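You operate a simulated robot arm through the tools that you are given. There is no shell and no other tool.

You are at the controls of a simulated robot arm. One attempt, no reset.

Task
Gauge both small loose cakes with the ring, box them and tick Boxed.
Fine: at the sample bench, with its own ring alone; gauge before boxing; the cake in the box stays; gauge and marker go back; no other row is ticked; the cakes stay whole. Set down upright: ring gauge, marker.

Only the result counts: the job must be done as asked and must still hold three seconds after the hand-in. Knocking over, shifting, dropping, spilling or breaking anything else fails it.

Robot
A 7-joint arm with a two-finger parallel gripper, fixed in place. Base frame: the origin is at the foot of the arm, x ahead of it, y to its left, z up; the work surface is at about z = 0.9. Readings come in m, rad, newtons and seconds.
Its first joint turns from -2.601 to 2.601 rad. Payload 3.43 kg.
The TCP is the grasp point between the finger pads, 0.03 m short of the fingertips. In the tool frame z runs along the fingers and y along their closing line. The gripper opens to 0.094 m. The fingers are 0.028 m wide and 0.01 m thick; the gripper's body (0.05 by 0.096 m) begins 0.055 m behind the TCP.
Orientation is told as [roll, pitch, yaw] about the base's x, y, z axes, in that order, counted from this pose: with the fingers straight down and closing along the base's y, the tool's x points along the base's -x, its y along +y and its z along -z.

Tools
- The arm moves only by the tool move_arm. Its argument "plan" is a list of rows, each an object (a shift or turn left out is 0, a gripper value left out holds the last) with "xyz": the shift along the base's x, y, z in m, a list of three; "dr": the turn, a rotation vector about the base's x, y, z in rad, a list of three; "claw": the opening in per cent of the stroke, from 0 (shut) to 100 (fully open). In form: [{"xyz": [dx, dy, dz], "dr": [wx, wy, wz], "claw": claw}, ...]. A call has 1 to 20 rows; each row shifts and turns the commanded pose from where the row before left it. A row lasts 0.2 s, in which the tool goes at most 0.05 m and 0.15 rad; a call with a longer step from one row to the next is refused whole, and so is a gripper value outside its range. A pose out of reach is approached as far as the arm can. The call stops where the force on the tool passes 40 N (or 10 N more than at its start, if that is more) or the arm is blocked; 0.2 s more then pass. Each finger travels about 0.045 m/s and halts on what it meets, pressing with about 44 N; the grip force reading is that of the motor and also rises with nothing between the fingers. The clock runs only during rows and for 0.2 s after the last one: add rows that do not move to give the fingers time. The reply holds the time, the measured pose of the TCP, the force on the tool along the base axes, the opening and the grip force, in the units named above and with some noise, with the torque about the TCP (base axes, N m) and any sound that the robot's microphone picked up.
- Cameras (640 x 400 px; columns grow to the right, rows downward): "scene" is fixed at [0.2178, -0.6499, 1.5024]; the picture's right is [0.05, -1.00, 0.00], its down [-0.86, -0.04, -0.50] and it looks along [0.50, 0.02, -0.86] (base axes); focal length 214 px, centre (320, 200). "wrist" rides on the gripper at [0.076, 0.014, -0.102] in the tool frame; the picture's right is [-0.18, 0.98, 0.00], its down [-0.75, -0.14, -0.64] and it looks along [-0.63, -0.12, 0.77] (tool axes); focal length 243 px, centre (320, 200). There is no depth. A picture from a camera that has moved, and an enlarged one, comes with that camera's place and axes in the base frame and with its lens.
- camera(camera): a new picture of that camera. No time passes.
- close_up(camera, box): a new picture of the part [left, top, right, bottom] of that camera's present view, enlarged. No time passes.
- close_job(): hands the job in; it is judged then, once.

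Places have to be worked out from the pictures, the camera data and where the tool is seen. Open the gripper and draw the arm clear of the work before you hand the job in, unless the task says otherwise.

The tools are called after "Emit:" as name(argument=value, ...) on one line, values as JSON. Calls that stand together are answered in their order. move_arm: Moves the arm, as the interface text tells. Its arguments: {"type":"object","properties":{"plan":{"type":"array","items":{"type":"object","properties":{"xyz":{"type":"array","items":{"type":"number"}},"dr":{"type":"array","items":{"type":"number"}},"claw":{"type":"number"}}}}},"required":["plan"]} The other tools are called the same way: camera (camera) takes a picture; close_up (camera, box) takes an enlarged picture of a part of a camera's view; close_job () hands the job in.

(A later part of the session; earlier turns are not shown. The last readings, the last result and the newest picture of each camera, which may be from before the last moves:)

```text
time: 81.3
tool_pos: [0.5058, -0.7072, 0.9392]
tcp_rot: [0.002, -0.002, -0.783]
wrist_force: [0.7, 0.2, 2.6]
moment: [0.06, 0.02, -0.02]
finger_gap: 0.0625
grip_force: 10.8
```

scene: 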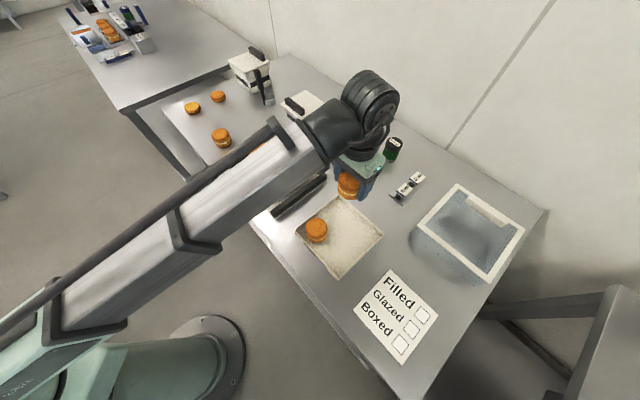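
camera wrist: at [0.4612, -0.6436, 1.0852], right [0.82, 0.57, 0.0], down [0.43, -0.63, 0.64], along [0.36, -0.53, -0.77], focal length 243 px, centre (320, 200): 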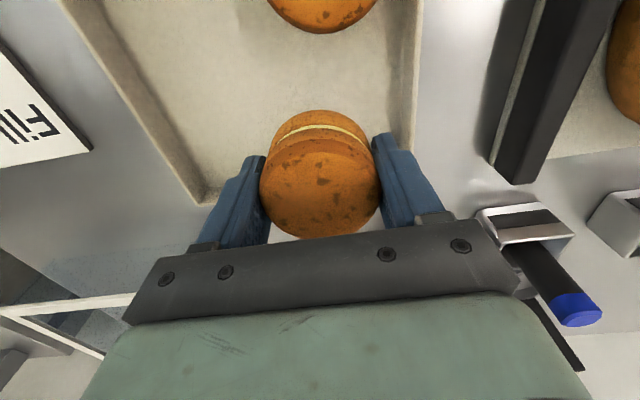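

Light contact (≈3.5 N change): the cake stands on the tray floor. Opening slightly to release.

Emit:
move_arm(plan=[{"claw": 66}, {"claw": 67}, {"claw": 69}, {"claw": 72}, {"claw": 76}, {}, {}])

Emit:
close_up(camera="wrist", box=[220, 90, 440, 240])

Emit:
close_up(camera="scene", box=[300, 175, 390, 245])

```text
time: 82.9
tool_pos: [0.506, -0.7076, 0.9397]
tcp_rot: [0.002, 0.002, -0.784]
wrist_force: [0.6, 1.0, 0.1]
moment: [0.0, 0.01, -0.02]
finger_gap: 0.0715
grip_force: 0.1
```

```text
2.67 times, centred on (330, 165) of wrist
camera zoom: at [0.4614, -0.6431, 1.0411], right [0.82, 0.57, 0.0], down [0.43, -0.63, 0.64], along [0.36, -0.53, -0.77], focal length 647 px, centre (293, 293)
```

zoom: 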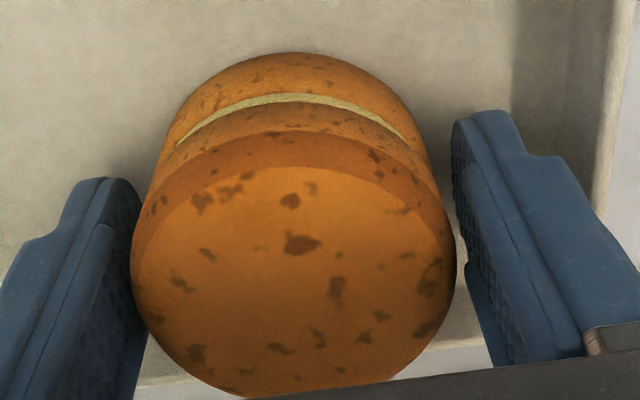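

```text
5.71 times, centred on (345, 210) of scene
camera zoom: at [0.2178, -0.6499, 1.5024], right [0.05, -1.0, 0.0], down [-0.86, -0.04, -0.5], along [0.5, 0.02, -0.86], focal length 1226 px, centre (177, 143)
```

zoom: 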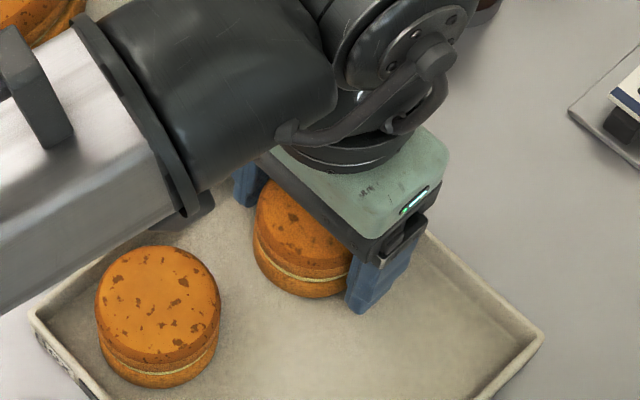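

Released cleanly. Lifting straight up.

Emit:
move_arm(plan=[{"xyz": [0, 0, 0.003]}, {"xyz": [0, 0, 0.007]}, {"xyz": [0, 0, 0.012]}, {"xyz": [0, 0, 0.018]}, {"xyz": [0, 0, 0.022]}, {"xyz": [0, 0, 0.024]}, {"xyz": [0, 0, 0.024]}, {"xyz": [0, 0, 0.022]}, {"xyz": [0, 0, 0.016]}, {"xyz": [0, 0, 0.01]}, {"xyz": [0, 0, 0.006]}, {"claw": 100}, {}])

Emit:
camera(camera="wrist")

Emit:
close_up(camera="scene", box=[285, 165, 395, 285])

```text
time: 85.7
tool_pos: [0.5031, -0.7069, 1.1036]
tcp_rot: [-0.001, 0.001, -0.785]
wrist_force: [0.0, 0.6, 0.1]
moment: [0.03, -0.01, 0.02]
finger_gap: 0.0941
grip_force: 0.0
```

```text
taken
camera wrist: at [0.4597, -0.6434, 1.2056], right [0.82, 0.57, 0.0], down [0.43, -0.63, 0.64], along [0.36, -0.53, -0.77], focal length 243 px, centre (320, 200)
```

wrist: 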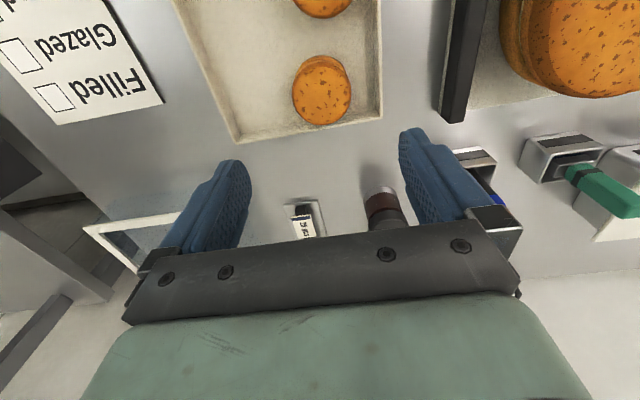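

```text
3.33 times, centred on (340, 225) of scene
camera zoom: at [0.2178, -0.6499, 1.5024], right [0.05, -1.0, 0.0], down [-0.86, -0.04, -0.5], along [0.5, 0.02, -0.86], focal length 715 px, centre (253, 117)
```

zoom: 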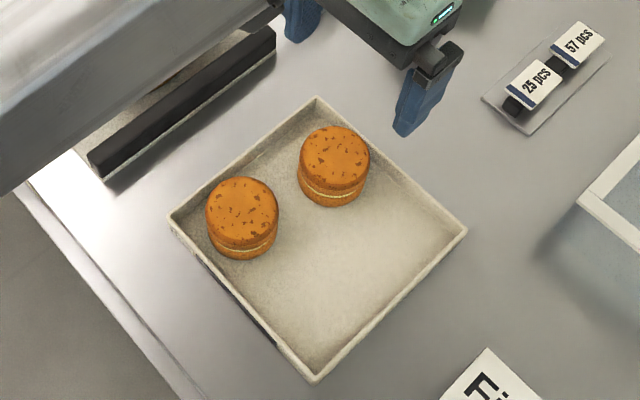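

Cake one is in the box, upright, with the original cake untouched. Going to cake A at about (0.805,-0.2535).

Emit:
move_arm(plan=[{"xyz": [0.004, 0.006, 0]}, {"xyz": [0.009, 0.0135, 0]}, {"xyz": [0.0178, 0.027, 0]}, {"xyz": [0.0178, 0.027, 0]}, {"xyz": [0.0178, 0.027, 0]}, {"xyz": [0.0178, 0.027, 0]}, {"xyz": [0.0178, 0.027, 0]}, {"xyz": [0.0178, 0.027, 0]}, {"xyz": [0.0178, 0.027, 0]}, {"xyz": [0.0178, 0.027, 0]}, {"xyz": [0.0178, 0.027, 0]}, {"xyz": [0.0178, 0.027, 0]}, {"xyz": [0.0178, 0.027, 0]}, {"xyz": [0.0178, 0.027, 0]}, {"xyz": [0.0178, 0.027, 0]}, {"xyz": [0.0178, 0.027, 0]}, {"xyz": [0.0178, 0.027, 0]}, {"xyz": [0.0133, 0.0199, 0]}, {"xyz": [0.0065, 0.0099, 0]}, {}])

Emit:
camera(camera="wrist")

Emit:
camera(camera="scene")

```text
time: 89.9
tool_pos: [0.8056, -0.2534, 1.1037]
tcp_rot: [0.001, 0.0, -0.783]
wrist_force: [-0.4, -1.1, 0.5]
moment: [0.02, -0.01, 0.01]
finger_gap: 0.0938
grip_force: 0.0
```

```text
taken
camera wrist: at [0.7612, -0.1893, 1.2057], right [0.82, 0.57, 0.0], down [0.43, -0.63, 0.64], along [0.36, -0.53, -0.77], focal length 243 px, centre (320, 200)
```

wrist: 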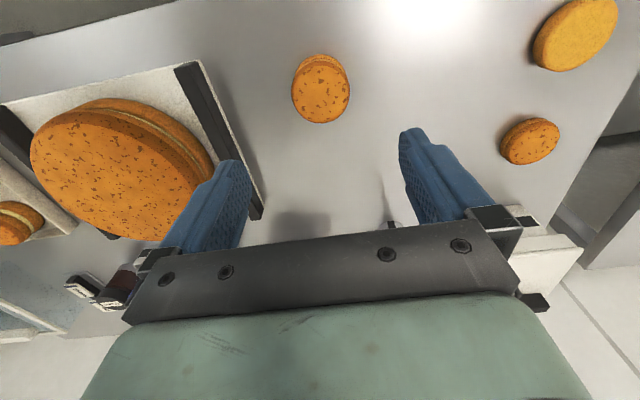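

```text
taken
```

scene: 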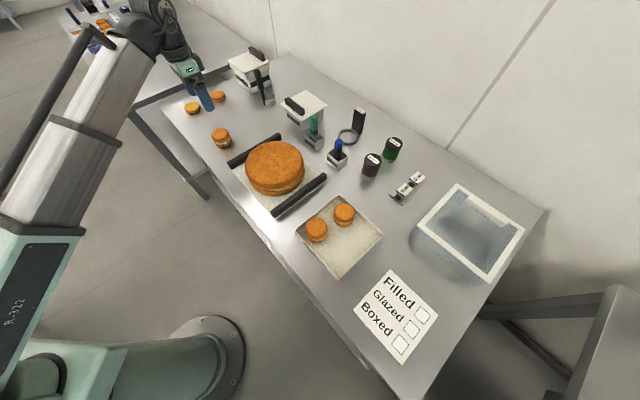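

The view matches that over cake B, so alignment is equally good. Descending to z≈0.936.

Emit:
move_arm(plan=[{"xyz": [-0.001, 0.001, -0.006]}, {"xyz": [0, 0, -0.014]}, {"xyz": [0, 0, -0.02]}, {"xyz": [0, 0, -0.022]}, {"xyz": [0, 0, -0.022]}, {"xyz": [0, 0, -0.02]}, {"xyz": [0, 0, -0.014]}, {"xyz": [0, 0, -0.012]}, {"xyz": [0, 0, -0.012]}, {"xyz": [0, 0, -0.011]}, {"xyz": [0, 0, -0.009]}, {"xyz": [0, 0, -0.006]}, {}, {}])

Emit:
camera(camera="wrist")

Emit:
close_up(camera="scene", box=[195, 105, 255, 160])

```text
time: 92.9
tool_pos: [0.8045, -0.2516, 0.9372]
tcp_rot: [-0.003, 0.0, -0.783]
wrist_force: [0.0, 0.6, 0.2]
moment: [0.0, 0.01, 0.03]
finger_gap: 0.0941
grip_force: 0.0
```

```text
taken
camera wrist: at [0.7594, -0.1874, 1.0376], right [0.82, 0.57, 0.0], down [0.43, -0.63, 0.64], along [0.36, -0.53, -0.77], focal length 243 px, centre (320, 200)
```

wrist: 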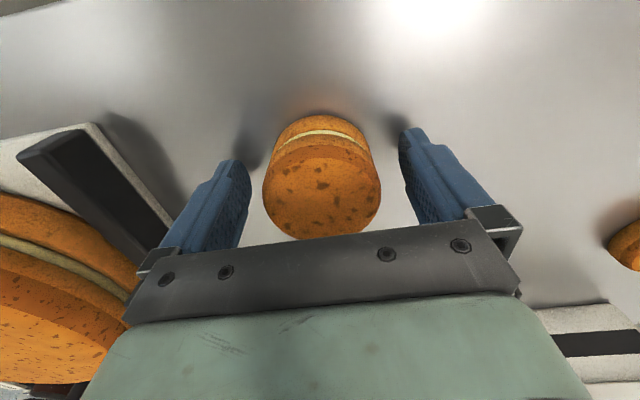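

```text
7.27 times, centred on (225, 132) of scene
camera zoom: at [0.2178, -0.6499, 1.5024], right [0.05, -1.0, 0.0], down [-0.86, -0.04, -0.5], along [0.5, 0.02, -0.86], focal length 1560 px, centre (1011, 691)
```

zoom: 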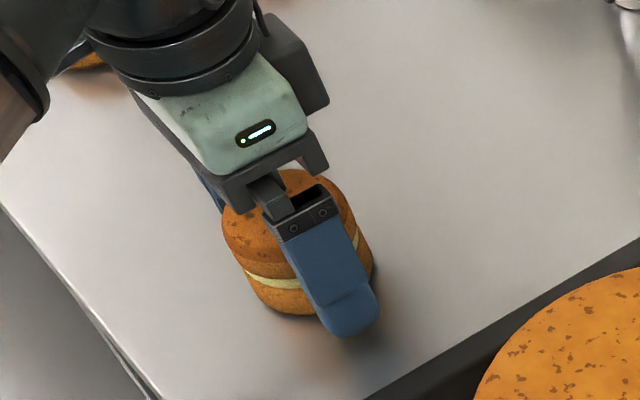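

Fingers straddle cake A centrally. Closing in the same gentle steps as before.

Emit:
move_arm(plan=[{"claw": 85}, {"claw": 76}, {"claw": 71}, {"claw": 68.5}, {"claw": 67}, {"claw": 66}, {"claw": 65.2}, {"claw": 64.8}, {}, {}])

Emit:
close_up(camera="wrist", box=[220, 90, 440, 240])

```text
time: 95.1
tool_pos: [0.8028, -0.2523, 0.9344]
tcp_rot: [-0.001, 0.0, -0.785]
wrist_force: [0.3, 0.5, 1.4]
moment: [0.01, -0.03, 0.02]
finger_gap: 0.064
grip_force: 10.9
```

```text
2.67 times, centred on (330, 165) of wrist
camera zoom: at [0.7593, -0.1873, 1.0377], right [0.82, 0.57, 0.0], down [0.43, -0.63, 0.64], along [0.36, -0.53, -0.77], focal length 647 px, centre (293, 293)
```

zoom: 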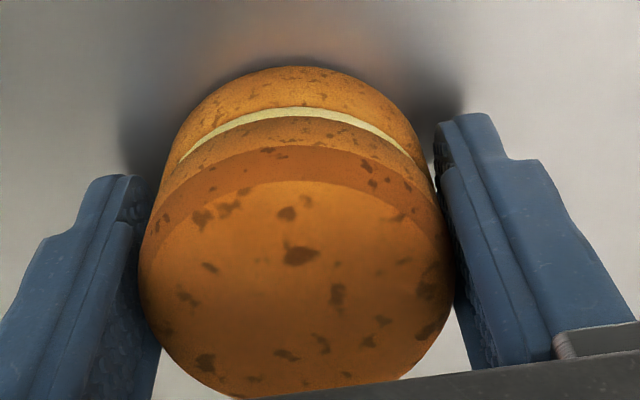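

Gripped at 64 mm with ~11 N. Test lift of 1.6 cm.

Emit:
move_arm(plan=[{"xyz": [0, 0, 0.002]}, {"xyz": [0, 0, 0.004]}, {"xyz": [0, 0, 0.006]}, {"xyz": [0, 0, 0.004]}, {}, {}])

Emit:
close_up(camera="scene", box=[195, 105, 255, 160])

Emit:
close_up(camera="wrist", box=[220, 90, 440, 240])

```text
time: 96.5
tool_pos: [0.8047, -0.2522, 0.9509]
tcp_rot: [-0.002, 0.0, -0.783]
wrist_force: [-0.8, 0.0, -2.1]
moment: [0.0, -0.02, 0.01]
finger_gap: 0.0641
grip_force: 10.5
```

```text
7.27 times, centred on (225, 132) of scene
camera zoom: at [0.2178, -0.6499, 1.5024], right [0.05, -1.0, 0.0], down [-0.86, -0.04, -0.5], along [0.5, 0.02, -0.86], focal length 1560 px, centre (1011, 691)
```

zoom: 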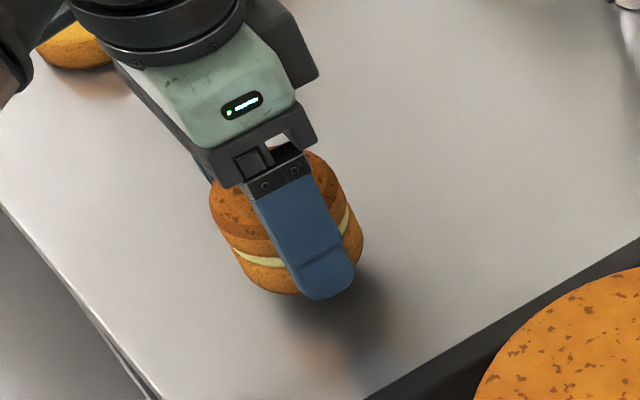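

```text
2.67 times, centred on (330, 165) of wrist
camera zoom: at [0.7594, -0.1878, 1.0529], right [0.82, 0.57, 0.0], down [0.43, -0.63, 0.64], along [0.36, -0.53, -0.77], focal length 647 px, centre (293, 293)
```

zoom: 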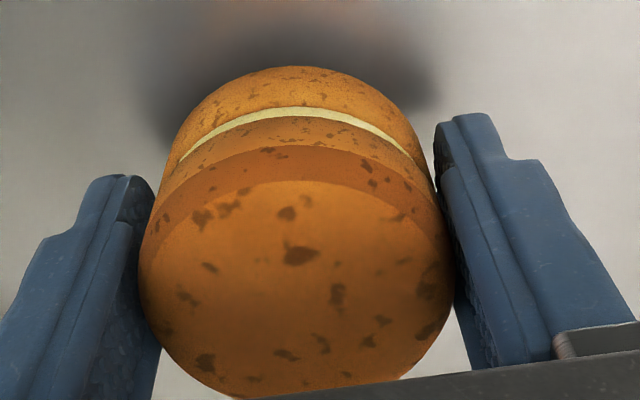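

Held whole. Lifting to carrying height, then carrying to the second slot at about (0.426,-0.715).

Emit:
move_arm(plan=[{"xyz": [0, 0, 0.004]}, {"xyz": [0, 0, 0.01]}, {"xyz": [0, 0, 0.016]}, {"xyz": [0, 0, 0.02]}, {"xyz": [0, 0, 0.022]}, {"xyz": [0, 0, 0.022]}, {"xyz": [0, 0, 0.022]}, {"xyz": [0, 0, 0.018]}, {"xyz": [0, 0, 0.012]}, {"xyz": [0, 0, 0.006]}, {}])

Emit:
move_arm(plan=[{"xyz": [-0.004, -0.005, 0]}, {"xyz": [-0.01, -0.012, 0]}, {"xyz": [-0.0222, -0.0272, 0]}, {"xyz": [-0.0222, -0.0272, 0]}, {"xyz": [-0.0222, -0.0272, 0]}, {"xyz": [-0.0222, -0.0272, 0]}, {"xyz": [-0.0222, -0.0272, 0]}, {"xyz": [-0.0222, -0.0272, 0]}, {"xyz": [-0.0222, -0.0272, 0]}, {"xyz": [-0.0222, -0.0272, 0]}, {"xyz": [-0.0222, -0.0272, 0]}, {"xyz": [-0.0222, -0.0272, 0]}, {"xyz": [-0.0222, -0.0272, 0]}, {"xyz": [-0.0222, -0.0272, 0]}, {"xyz": [-0.0222, -0.0272, 0]}, {"xyz": [-0.0222, -0.0272, 0]}, {"xyz": [-0.0222, -0.0272, 0]}, {"xyz": [-0.0185, -0.0225, 0]}, {"xyz": [-0.009, -0.011, 0]}, {"xyz": [-0.0035, -0.004, 0]}])

Emit:
camera(camera="wrist")

Emit:
camera(camera="scene")

```text
time: 98.9
tool_pos: [0.8018, -0.2521, 1.1038]
tcp_rot: [-0.002, 0.0, -0.783]
wrist_force: [0.5, 1.1, -1.2]
moment: [0.02, 0.0, 0.03]
finger_gap: 0.0643
grip_force: 11.2
```

```text
time: 103.1
tool_pos: [0.4249, -0.7147, 1.1044]
tcp_rot: [-0.001, 0.0, -0.783]
wrist_force: [-0.4, 0.7, 0.0]
moment: [0.01, 0.0, 0.02]
finger_gap: 0.0637
grip_force: 11.3
```

```text
taken
camera wrist: at [0.3804, -0.65, 1.2066], right [0.82, 0.57, 0.0], down [0.43, -0.63, 0.64], along [0.36, -0.53, -0.77], focal length 243 px, centre (320, 200)
```

wrist: 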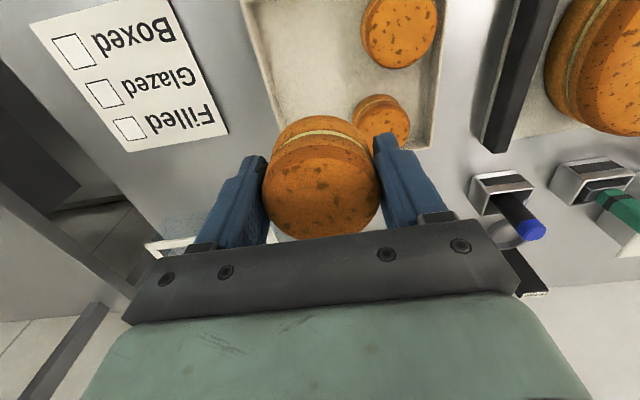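

```text
taken
```

scene: 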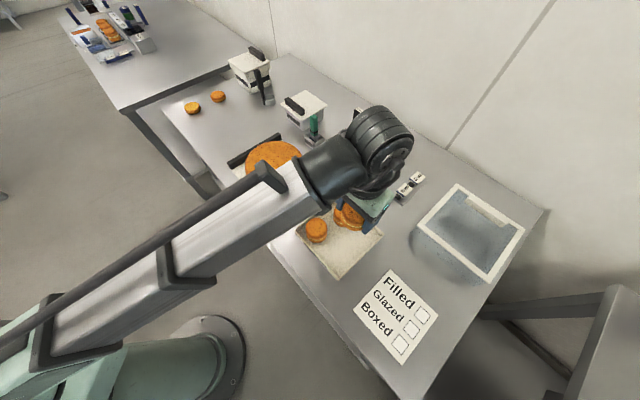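

Above the second slot. Lowering to z≈1.0 and checking clearance to both cakes.

Emit:
move_arm(plan=[{"xyz": [0, 0, -0.006]}, {"xyz": [0, 0, -0.014]}, {"xyz": [0, 0, -0.02]}, {"xyz": [0, 0, -0.022]}, {"xyz": [0, 0, -0.02]}, {"xyz": [0, 0, -0.014]}, {"xyz": [0, 0, -0.008]}, {}, {}])

Emit:
camera(camera="wrist")

Emit:
close_up(camera="scene", box=[285, 165, 395, 285])

```text
time: 105.1
tool_pos: [0.4249, -0.7146, 1.0001]
tcp_rot: [-0.002, 0.0, -0.783]
wrist_force: [0.4, -0.5, -0.2]
moment: [0.01, 0.01, 0.01]
finger_gap: 0.0639
grip_force: 11.0
```

```text
taken
camera wrist: at [0.3814, -0.6497, 1.101], right [0.82, 0.57, 0.0], down [0.43, -0.63, 0.64], along [0.36, -0.53, -0.77], focal length 243 px, centre (320, 200)
```

wrist: 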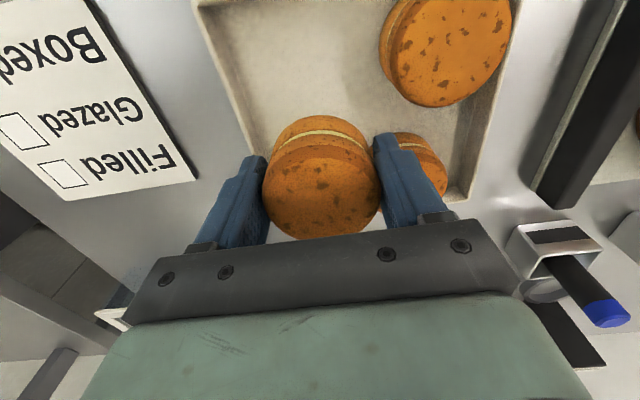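

```text
3.33 times, centred on (340, 225) of scene
camera zoom: at [0.2178, -0.6499, 1.5024], right [0.05, -1.0, 0.0], down [-0.86, -0.04, -0.5], along [0.5, 0.02, -0.86], focal length 715 px, centre (253, 117)
```

zoom: 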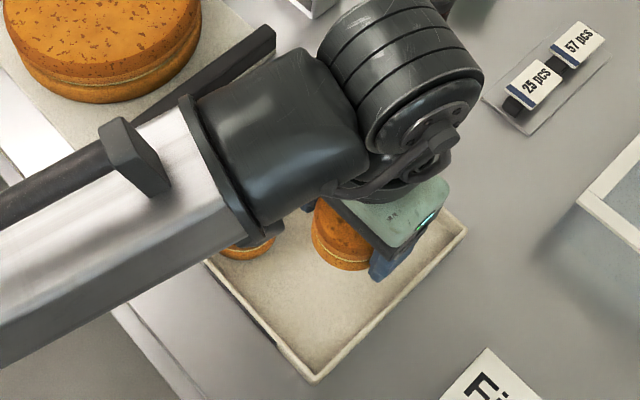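

Clearances look fine. Lowering between the two cakes to just above the floor.

Emit:
move_arm(plan=[{"xyz": [0, 0, -0.006]}, {"xyz": [0, 0, -0.01]}, {"xyz": [0, 0, -0.012]}, {"xyz": [0, 0, -0.012]}, {"xyz": [0, 0, -0.008]}, {"xyz": [0, 0, -0.005]}, {"xyz": [0, 0, -0.003]}, {}, {}])

Emit:
camera(camera="wrist")

Emit:
close_up(camera="scene", box=[300, 185, 390, 265])

```text
time: 107.1
tool_pos: [0.4261, -0.7139, 0.9428]
tcp_rot: [-0.001, -0.001, -0.783]
wrist_force: [0.3, -0.4, -1.4]
moment: [-0.03, -0.04, 0.02]
finger_gap: 0.0639
grip_force: 11.3
```

```text
taken
camera wrist: at [0.3815, -0.6503, 1.0456], right [0.82, 0.57, 0.0], down [0.43, -0.63, 0.64], along [0.36, -0.53, -0.77], focal length 243 px, centre (320, 200)
```

wrist: 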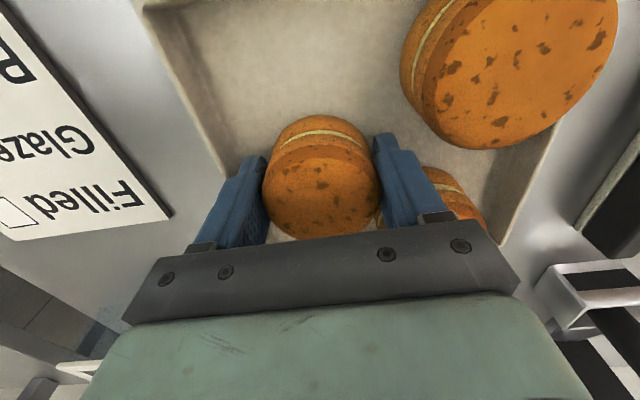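

```text
5.00 times, centred on (345, 225) of scene
camera zoom: at [0.2178, -0.6499, 1.5024], right [0.05, -1.0, 0.0], down [-0.86, -0.04, -0.5], along [0.5, 0.02, -0.86], focal length 1072 px, centre (195, 75)
```

zoom: 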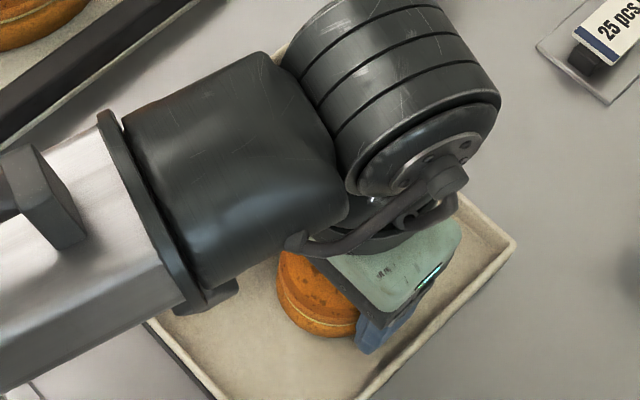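

Just above the floor (z 0.944). Lowering by 1 mm steps to contact.

Emit:
move_arm(plan=[{"xyz": [0, 0, -0.001]}, {"xyz": [0, 0, -0.001]}, {"xyz": [0, 0, -0.001]}, {}])

```text
time: 108.1
tool_pos: [0.426, -0.7168, 0.9405]
tcp_rot: [-0.001, -0.001, -0.784]
wrist_force: [-0.8, 0.3, 3.5]
moment: [0.01, 0.04, 0.03]
finger_gap: 0.0641
grip_force: 11.0
```

Floor contact felt (~4 N). Releasing by opening a few mm per side.

Emit:
move_arm(plan=[{"claw": 66.5}, {"claw": 68}, {"claw": 70}, {"claw": 73}, {"claw": 76}, {}, {}])

Emit:
camera(camera="wrist")

```text
time: 109.7
tool_pos: [0.4261, -0.7158, 0.941]
tcp_rot: [-0.003, -0.001, -0.783]
wrist_force: [0.2, 0.9, 0.2]
moment: [-0.02, -0.01, 0.0]
finger_gap: 0.0717
grip_force: 0.1
```

```text
taken
camera wrist: at [0.3827, -0.6509, 1.0425], right [0.82, 0.57, 0.0], down [0.43, -0.63, 0.64], along [0.36, -0.53, -0.77], focal length 243 px, centre (320, 200)
```

wrist: 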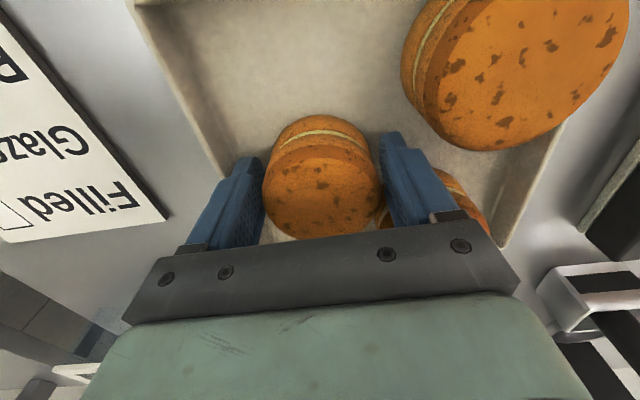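

Released without disturbing the neighbours. Lifting straight up.

Emit:
move_arm(plan=[{"xyz": [0, 0, 0.003]}, {"xyz": [0, 0, 0.007]}, {"xyz": [0, 0, 0.012]}, {"xyz": [0, 0, 0.018]}, {"xyz": [0, 0, 0.022]}, {"xyz": [0, 0, 0.024]}, {"xyz": [0, 0, 0.024]}, {"xyz": [0, 0, 0.022]}, {"xyz": [0, 0, 0.016]}, {"xyz": [0, 0, 0.01]}, {"xyz": [0, 0, 0.006]}, {}])

Emit:
close_up(camera="scene", box=[285, 175, 395, 285])

Emit:
camera(camera="wrist")

```text
time: 112.3
tool_pos: [0.4253, -0.7149, 1.1046]
tcp_rot: [0.0, 0.0, -0.783]
wrist_force: [-0.6, 0.3, 0.0]
moment: [0.05, 0.01, -0.03]
finger_gap: 0.0715
grip_force: 0.0
```

```text
3.64 times, centred on (340, 230) of scene
camera zoom: at [0.2178, -0.6499, 1.5024], right [0.05, -1.0, 0.0], down [-0.86, -0.04, -0.5], along [0.5, 0.02, -0.86], focal length 780 px, centre (247, 91)
```

zoom: 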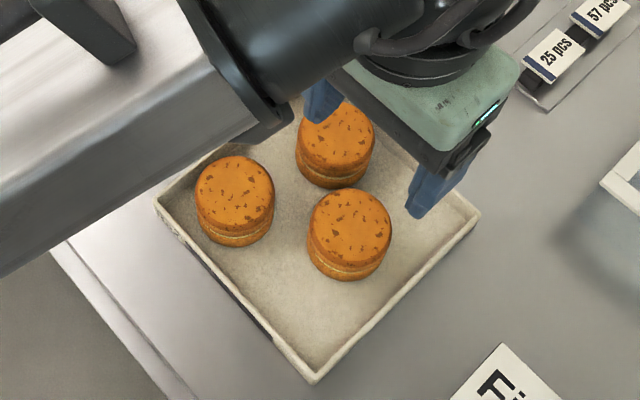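

```text
taken
camera wrist: at [0.3823, -0.6509, 1.2068], right [0.82, 0.57, 0.0], down [0.43, -0.63, 0.64], along [0.36, -0.53, -0.77], focal length 243 px, centre (320, 200)
```

wrist: 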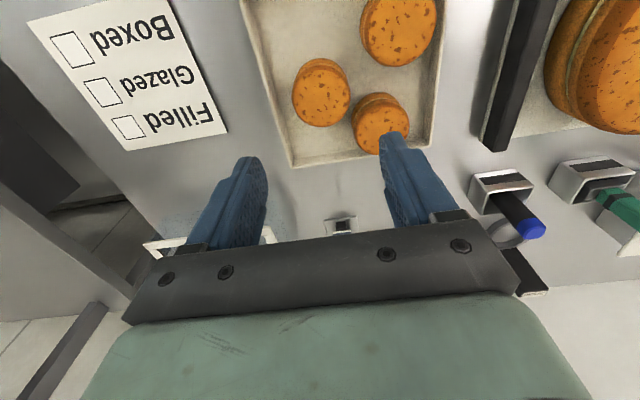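

All three cakes stand upright in the box. Now the marker: zooming in on it and its holder from both cameras.

Emit:
close_up(camera="scene", box=[320, 130, 356, 172])

Emit:
close_up(camera="wrist", box=[450, 140, 570, 250])

Emit:
close_up(camera="wrist", box=[20, 0, 240, 160])

Emit:
close_up(camera="scene", box=[350, 260, 450, 370])

```text
9.52 times, centred on (338, 151) of scene
camera zoom: at [0.2178, -0.6499, 1.5024], right [0.05, -1.0, 0.0], down [-0.86, -0.04, -0.5], along [0.5, 0.02, -0.86], focal length 2043 px, centre (149, 667)
```

zoom: 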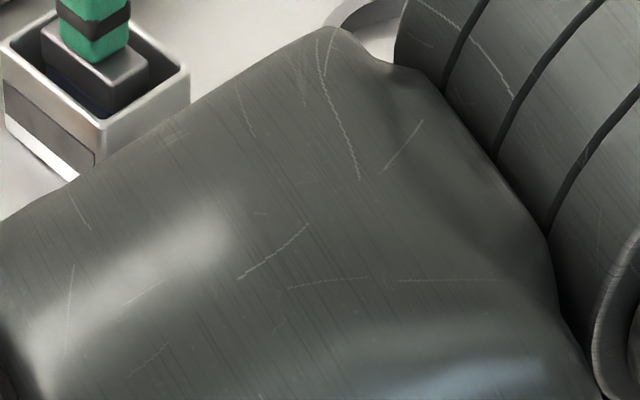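

```text
3.64 times, centred on (510, 195) of wrist
camera zoom: at [0.3823, -0.6509, 1.2068], right [0.82, 0.57, 0.0], down [0.43, -0.63, 0.64], along [0.36, -0.53, -0.77], focal length 882 px, centre (-371, 218)
```

zoom: 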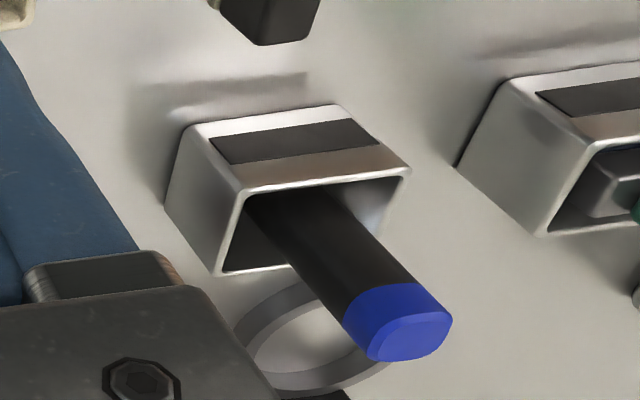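

```text
2.50 times, centred on (130, 80) of wrist
camera zoom: at [0.3823, -0.6509, 1.2068], right [0.82, 0.57, 0.0], down [0.43, -0.63, 0.64], along [0.36, -0.53, -0.77], focal length 606 px, centre (795, 500)
```

zoom: 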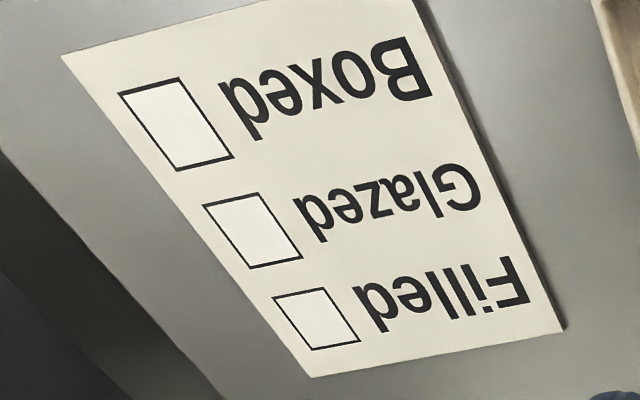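

```text
3.64 times, centred on (400, 315) of scene
camera zoom: at [0.2178, -0.6499, 1.5024], right [0.05, -1.0, 0.0], down [-0.86, -0.04, -0.5], along [0.5, 0.02, -0.86], focal length 780 px, centre (29, -218)
```

zoom: 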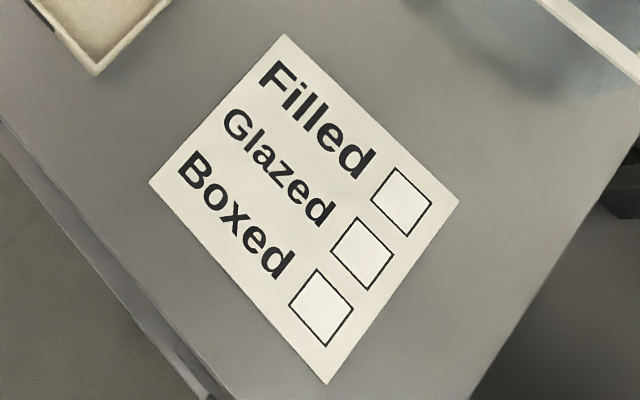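

"Boxed" square is centred at about (0.187,-0.840), ~29 mm a side. The marker top is at about (0.732,-0.685,1.003). I'll move near the marker at a safe height to look at it from close by.

Emit:
move_arm(plan=[{"xyz": [0.006, 0.001, 0]}, {"xyz": [0.014, 0.003, 0]}, {"xyz": [0.024, 0.005, 0]}, {"xyz": [0.028, 0.006, 0]}, {"xyz": [0.028, 0.006, 0]}, {"xyz": [0.028, 0.006, 0]}, {"xyz": [0.028, 0.006, 0]}, {"xyz": [0.028, 0.006, 0]}, {"xyz": [0.028, 0.006, 0]}, {"xyz": [0.028, 0.005, 0]}, {"xyz": [0.02, 0.004, 0], "claw": 60}, {"xyz": [0.01, 0.001, 0]}, {"xyz": [0.004, 0, 0]}, {}])

Emit:
camera(camera="wrist")

Emit:
camera(camera="scene")

```text
time: 115.3
tool_pos: [0.701, -0.6605, 1.1054]
tcp_rot: [-0.003, 0.001, -0.783]
wrist_force: [0.6, 0.6, -0.3]
moment: [0.01, 0.06, 0.0]
finger_gap: 0.0564
grip_force: 0.0
```

```text
taken
camera wrist: at [0.6562, -0.5956, 1.2066], right [0.82, 0.57, 0.0], down [0.43, -0.63, 0.64], along [0.36, -0.53, -0.77], focal length 243 px, centre (320, 200)
```

wrist: 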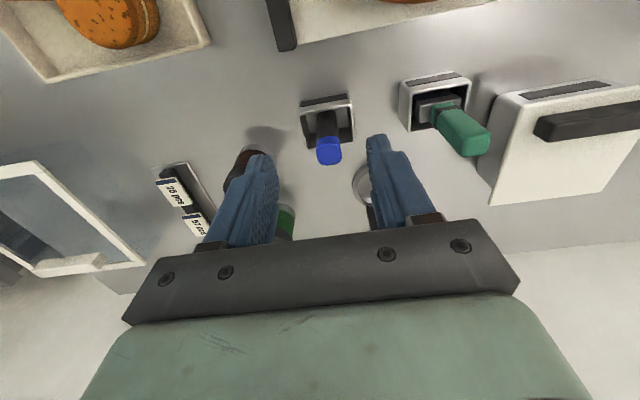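

```text
taken
```

scene: 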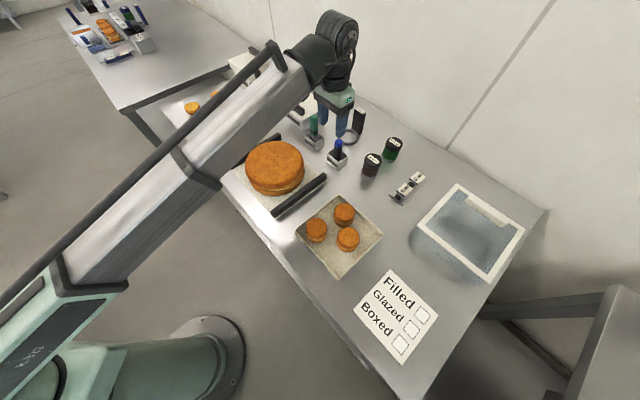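

Good view of the marker with nothing hidden. Zooming on it in both cameras.

Emit:
close_up(camera="wrist", box=[290, 80, 370, 180])

Emit:
close_up(camera="scene", box=[318, 130, 358, 170])

```text
4.00 times, centred on (330, 130) of wrist
camera zoom: at [0.6562, -0.5956, 1.2066], right [0.82, 0.57, 0.0], down [0.43, -0.63, 0.64], along [0.36, -0.53, -0.77], focal length 970 px, centre (280, 480)
```

zoom: 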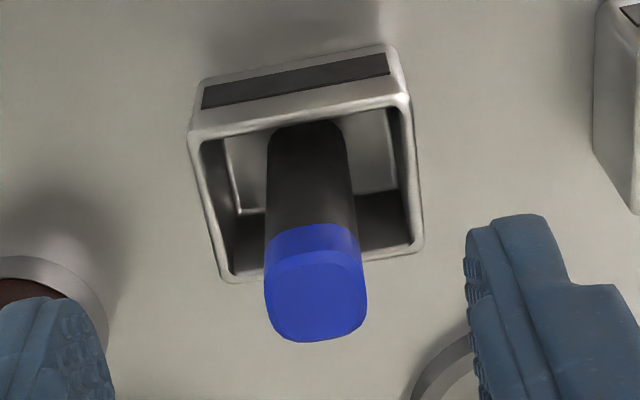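

```text
10.00 times, centred on (338, 150) of scene
camera zoom: at [0.2178, -0.6499, 1.5024], right [0.05, -1.0, 0.0], down [-0.86, -0.04, -0.5], along [0.5, 0.02, -0.86], focal length 2145 px, centre (140, 700)
```

zoom: 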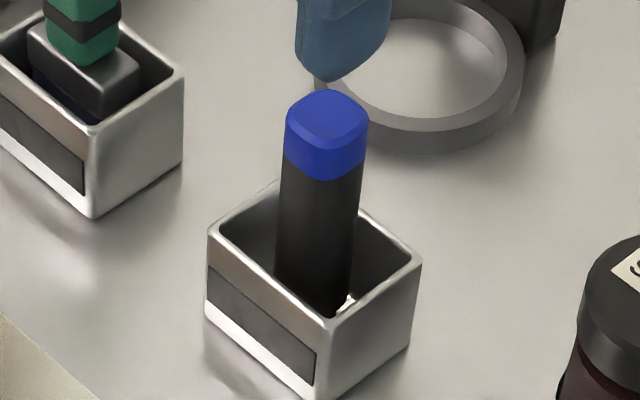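

I'll look closer at how the marker stands in its holder.

Emit:
close_up(camera="scene", box=[328, 148, 348, 170])

Emit:
close_up(camera="wrist", box=[308, 92, 348, 150])

```text
16.00 times, centred on (338, 159) of scene
camera zoom: at [0.2178, -0.6499, 1.5024], right [0.05, -1.0, 0.0], down [-0.86, -0.04, -0.5], along [0.5, 0.02, -0.86], focal length 3432 px, centre (32, 856)
```

zoom: 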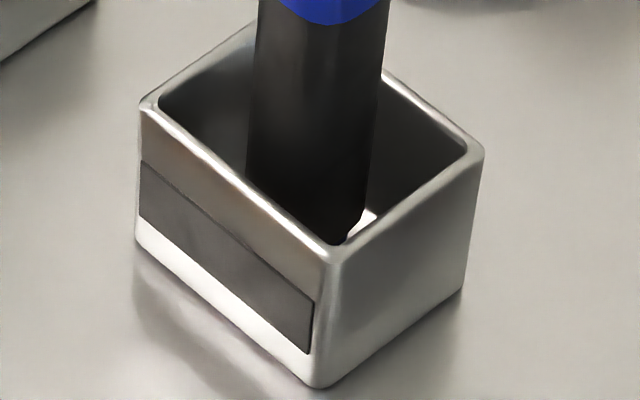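

```text
6.90 times, centred on (328, 121) of wrist
camera zoom: at [0.6562, -0.5956, 1.2066], right [0.82, 0.57, 0.0], down [0.43, -0.63, 0.64], along [0.36, -0.53, -0.77], focal length 1673 px, centre (265, 745)
```

zoom: 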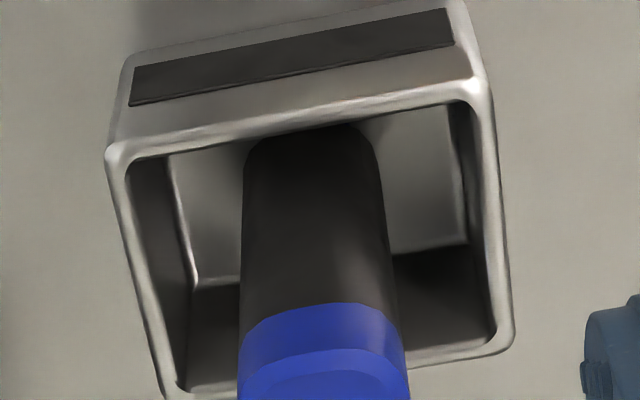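

The marker is a ~24 mm rounded-square body standing upright in the holder's middle, at about (0.730,-0.687), top z≈1.002. I'll go to a pre-grasp above it with a slight 0.2 rad outward tilt for reach.

Emit:
move_arm(plan=[{"xyz": [0.002, -0.002, -0.005], "dr": [-0.02, -0.02, 0]}, {"xyz": [0.004, -0.0035, -0.01], "dr": [-0.03, -0.03, 0]}, {"xyz": [0.005, -0.004, -0.011], "dr": [-0.035, -0.035, 0]}, {"xyz": [0.005, -0.004, -0.011], "dr": [-0.035, -0.035, 0]}, {"xyz": [0.0035, -0.003, -0.0085], "dr": [-0.0214, -0.0214, 0]}, {}, {}])

Emit:
camera(camera="wrist")

Emit:
close_up(camera="scene", box=[308, 110, 368, 170])

```text
time: 116.9
tool_pos: [0.7179, -0.6767, 1.0572]
tcp_rot: [-0.001, -0.202, -0.782]
wrist_force: [-0.1, -0.1, -0.4]
moment: [-0.02, -0.01, -0.03]
finger_gap: 0.0564
grip_force: 0.1
```

```text
taken
camera wrist: at [0.6619, -0.5983, 1.1428], right [0.82, 0.57, 0.04], down [0.33, -0.53, 0.78], along [0.46, -0.63, -0.62], focal length 243 px, centre (320, 200)
```

wrist: 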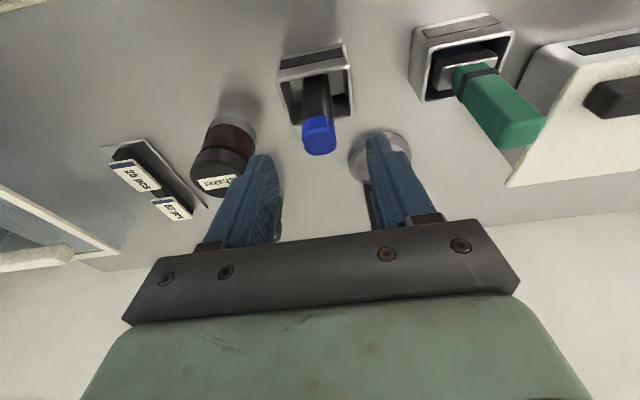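

```text
6.67 times, centred on (338, 140) of scene
camera zoom: at [0.2178, -0.6499, 1.5024], right [0.05, -1.0, 0.0], down [-0.86, -0.04, -0.5], along [0.5, 0.02, -0.86], focal length 1430 px, centre (200, 600)
```

zoom: 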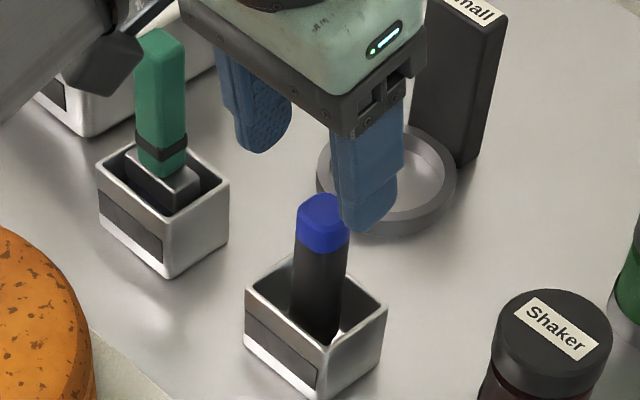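

The marker lines up with the tool axis. Advancing along the tool axis to grasp height (tips ~1 cm above the holder's rim).

Emit:
move_arm(plan=[{"xyz": [0.001, -0.001, -0.006]}, {"xyz": [0.002, -0.002, -0.014]}, {"xyz": [0.002, -0.002, -0.015]}, {"xyz": [0.002, -0.002, -0.015]}, {"xyz": [0.002, -0.002, -0.013]}, {"xyz": [0.002, -0.002, -0.0105]}, {}, {}])

Emit:
camera(camera="wrist")

Emit:
close_up(camera="scene", box=[308, 120, 368, 175])

```text
time: 118.7
tool_pos: [0.7289, -0.6867, 0.9844]
tcp_rot: [-0.003, -0.2, -0.784]
wrist_force: [-0.9, -0.4, -0.3]
moment: [0.02, 0.01, -0.03]
finger_gap: 0.0565
grip_force: 0.1
```

```text
taken
camera wrist: at [0.6719, -0.6094, 1.0685], right [0.82, 0.57, 0.04], down [0.33, -0.53, 0.78], along [0.46, -0.63, -0.62], focal length 243 px, centre (320, 200)
```

wrist: 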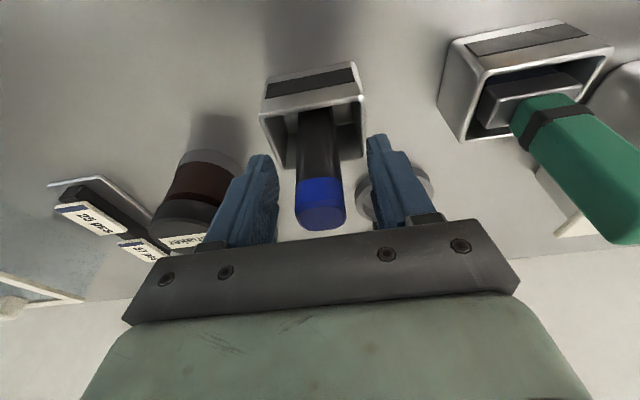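

```text
7.27 times, centred on (338, 148) of scene
camera zoom: at [0.2178, -0.6499, 1.5024], right [0.05, -1.0, 0.0], down [-0.86, -0.04, -0.5], along [0.5, 0.02, -0.86], focal length 1560 px, centre (189, 582)
```

zoom: 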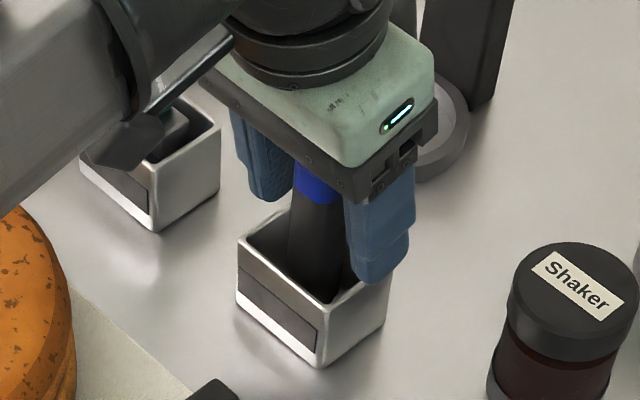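

The marker is centred between the fingers. Closing on it.

Emit:
move_arm(plan=[{"claw": 50}, {"claw": 42}, {"claw": 36}, {"claw": 32}, {"claw": 28}, {"claw": 24}, {"claw": 20}, {}, {}])

Emit:
camera(camera="wrist")

Emit:
close_up(camera="scene", box=[308, 120, 368, 175])

```text
time: 120.7
tool_pos: [0.7289, -0.6878, 0.9825]
tcp_rot: [-0.002, -0.2, -0.784]
wrist_force: [0.0, 0.3, -0.4]
moment: [-0.01, 0.02, -0.02]
finger_gap: 0.0276
grip_force: 44.3
```

```text
taken
camera wrist: at [0.6718, -0.6094, 1.0685], right [0.82, 0.57, 0.04], down [0.33, -0.53, 0.78], along [0.46, -0.63, -0.63], focal length 243 px, centre (320, 200)
```

wrist: 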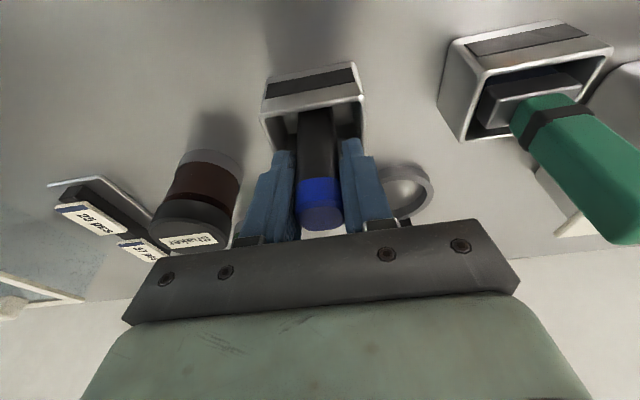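

```text
7.27 times, centred on (338, 148) of scene
camera zoom: at [0.2178, -0.6499, 1.5024], right [0.05, -1.0, 0.0], down [-0.86, -0.04, -0.5], along [0.5, 0.02, -0.86], focal length 1560 px, centre (189, 582)
```

zoom: 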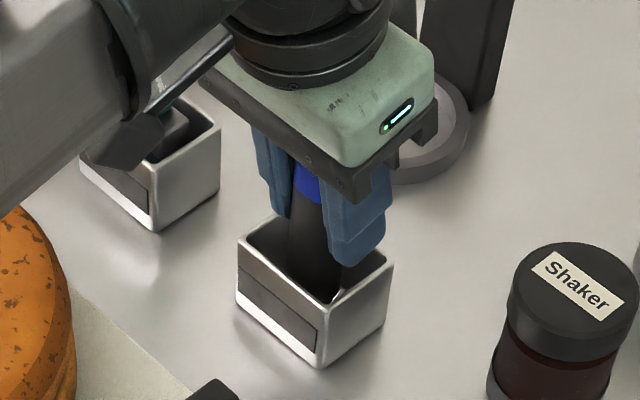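

Marker gripped firmly (27.6 mm). Lifting it straight up out of the holder.

Emit:
move_arm(plan=[{"xyz": [0, 0, 0.003]}, {"xyz": [0, 0, 0.006]}, {"xyz": [0, 0, 0.01]}, {"xyz": [0, 0, 0.014]}, {"xyz": [0, 0, 0.018]}, {"xyz": [0, 0, 0.02]}, {"xyz": [0, 0, 0.02]}, {"xyz": [0, 0, 0.016]}, {"xyz": [0, 0, 0.009]}, {"xyz": [0, 0, 0.004]}, {}, {}])

Emit:
camera(camera="wrist")

Emit:
close_up(camera="scene", box=[308, 90, 378, 175])

```text
time: 123.3
tool_pos: [0.7293, -0.6885, 1.1055]
tcp_rot: [-0.002, -0.201, -0.783]
wrist_force: [-0.5, 0.0, -0.8]
moment: [0.02, -0.03, -0.02]
finger_gap: 0.0277
grip_force: 44.6
```

```text
taken
camera wrist: at [0.6722, -0.6102, 1.1903], right [0.82, 0.57, 0.04], down [0.33, -0.53, 0.78], along [0.46, -0.63, -0.63], focal length 243 px, centre (320, 200)
```

wrist: 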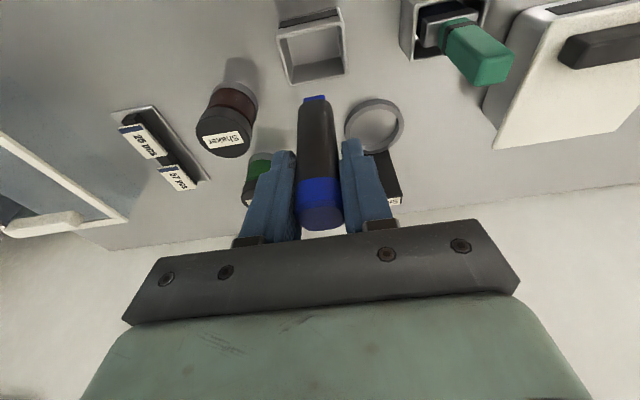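

```text
4.71 times, centred on (343, 132) of scene
camera zoom: at [0.2178, -0.6499, 1.5024], right [0.05, -1.0, 0.0], down [-0.86, -0.04, -0.5], along [0.5, 0.02, -0.86], focal length 1009 px, centre (212, 518)
```

zoom: 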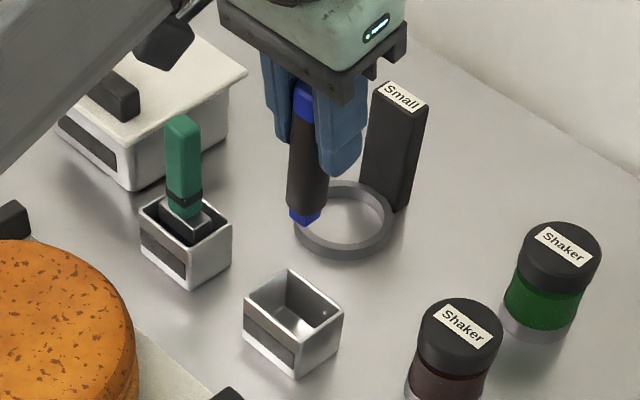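

The marker is out, with its blue writing tip pointing down. I'll take a closer look at the tip.

Emit:
close_up(camera="wrist", box=[280, 80, 370, 240])

Emit:
close_up(camera="scene", box=[325, 115, 355, 145])

```text
2.50 times, centred on (325, 160) of wrist
camera zoom: at [0.6722, -0.6102, 1.1903], right [0.82, 0.57, 0.04], down [0.33, -0.53, 0.78], along [0.46, -0.63, -0.63], focal length 606 px, centre (308, 300)
```

zoom: 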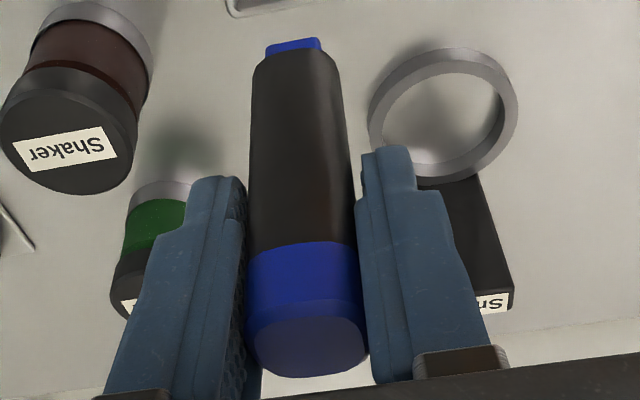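

```text
13.33 times, centred on (340, 130) of scene
camera zoom: at [0.2178, -0.6499, 1.5024], right [0.05, -1.0, 0.0], down [-0.86, -0.04, -0.5], along [0.5, 0.02, -0.86], focal length 2860 px, centre (53, 1133)
```

zoom: 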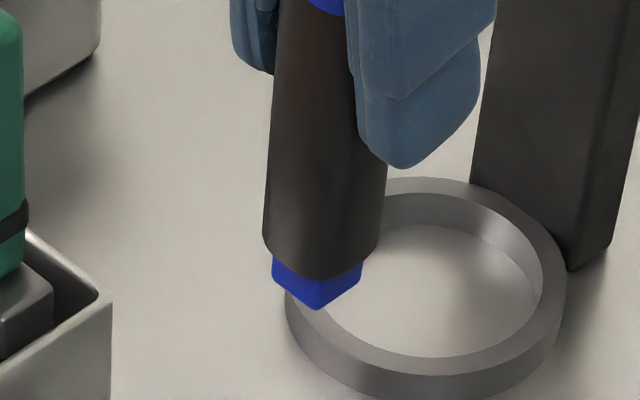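

The tip is a blunt ~16 mm square stub whose bottom is ≈84 mm below the TCP; keeping yaw at -45° aligns it with the tick box. Carrying the marker to above the "Boxed" square at (0.187,-0.840).

Emit:
move_arm(plan=[{"xyz": [-0.006, -0.002, 0]}, {"xyz": [-0.016, -0.004, 0]}, {"xyz": [-0.0318, -0.0089, -0.0012]}, {"xyz": [-0.0318, -0.0089, -0.0012]}, {"xyz": [-0.0318, -0.0089, -0.0012]}, {"xyz": [-0.0318, -0.0089, -0.0012]}, {"xyz": [-0.0318, -0.0089, -0.0012]}, {"xyz": [-0.0318, -0.0089, -0.0012]}, {"xyz": [-0.0318, -0.0089, -0.0012]}, {"xyz": [-0.0318, -0.0089, -0.0012]}, {"xyz": [-0.0318, -0.0089, -0.0012]}, {"xyz": [-0.0318, -0.0089, -0.0012]}, {"xyz": [-0.0318, -0.0089, -0.0012]}, {"xyz": [-0.0318, -0.0089, -0.0012]}, {"xyz": [-0.0318, -0.0089, -0.0012]}, {"xyz": [-0.0318, -0.0089, -0.0012]}, {"xyz": [-0.0318, -0.0089, -0.0012]}, {"xyz": [-0.026, -0.0075, -0.004]}, {"xyz": [-0.0135, -0.004, -0.003]}, {"xyz": [-0.005, -0.0012, -0.001]}])

Emit:
camera(camera="wrist")

Emit:
camera(camera="scene")

```text
time: 127.5
tool_pos: [0.1873, -0.8385, 1.0789]
tcp_rot: [-0.001, -0.202, -0.783]
wrist_force: [-0.1, 0.1, -1.2]
moment: [0.01, 0.02, 0.0]
finger_gap: 0.0276
grip_force: 43.8
```

```text
taken
camera wrist: at [0.1301, -0.7605, 1.1635], right [0.82, 0.57, 0.04], down [0.33, -0.53, 0.78], along [0.46, -0.63, -0.63], focal length 243 px, centre (320, 200)
```

wrist: 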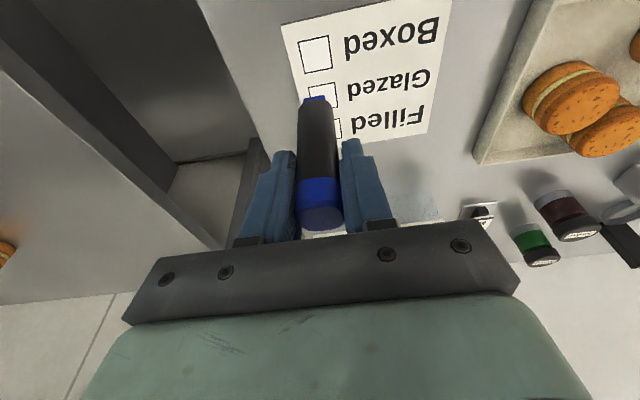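

```text
taken
```

scene: 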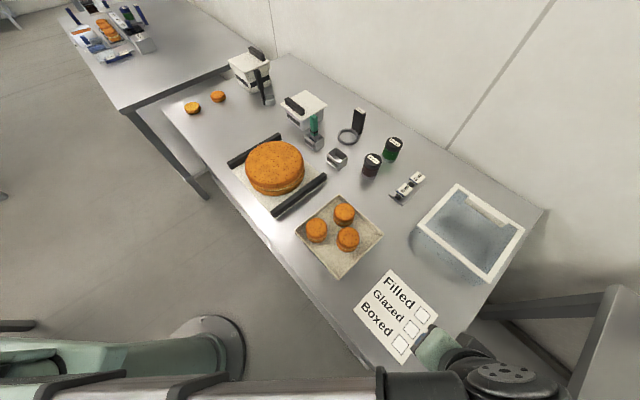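

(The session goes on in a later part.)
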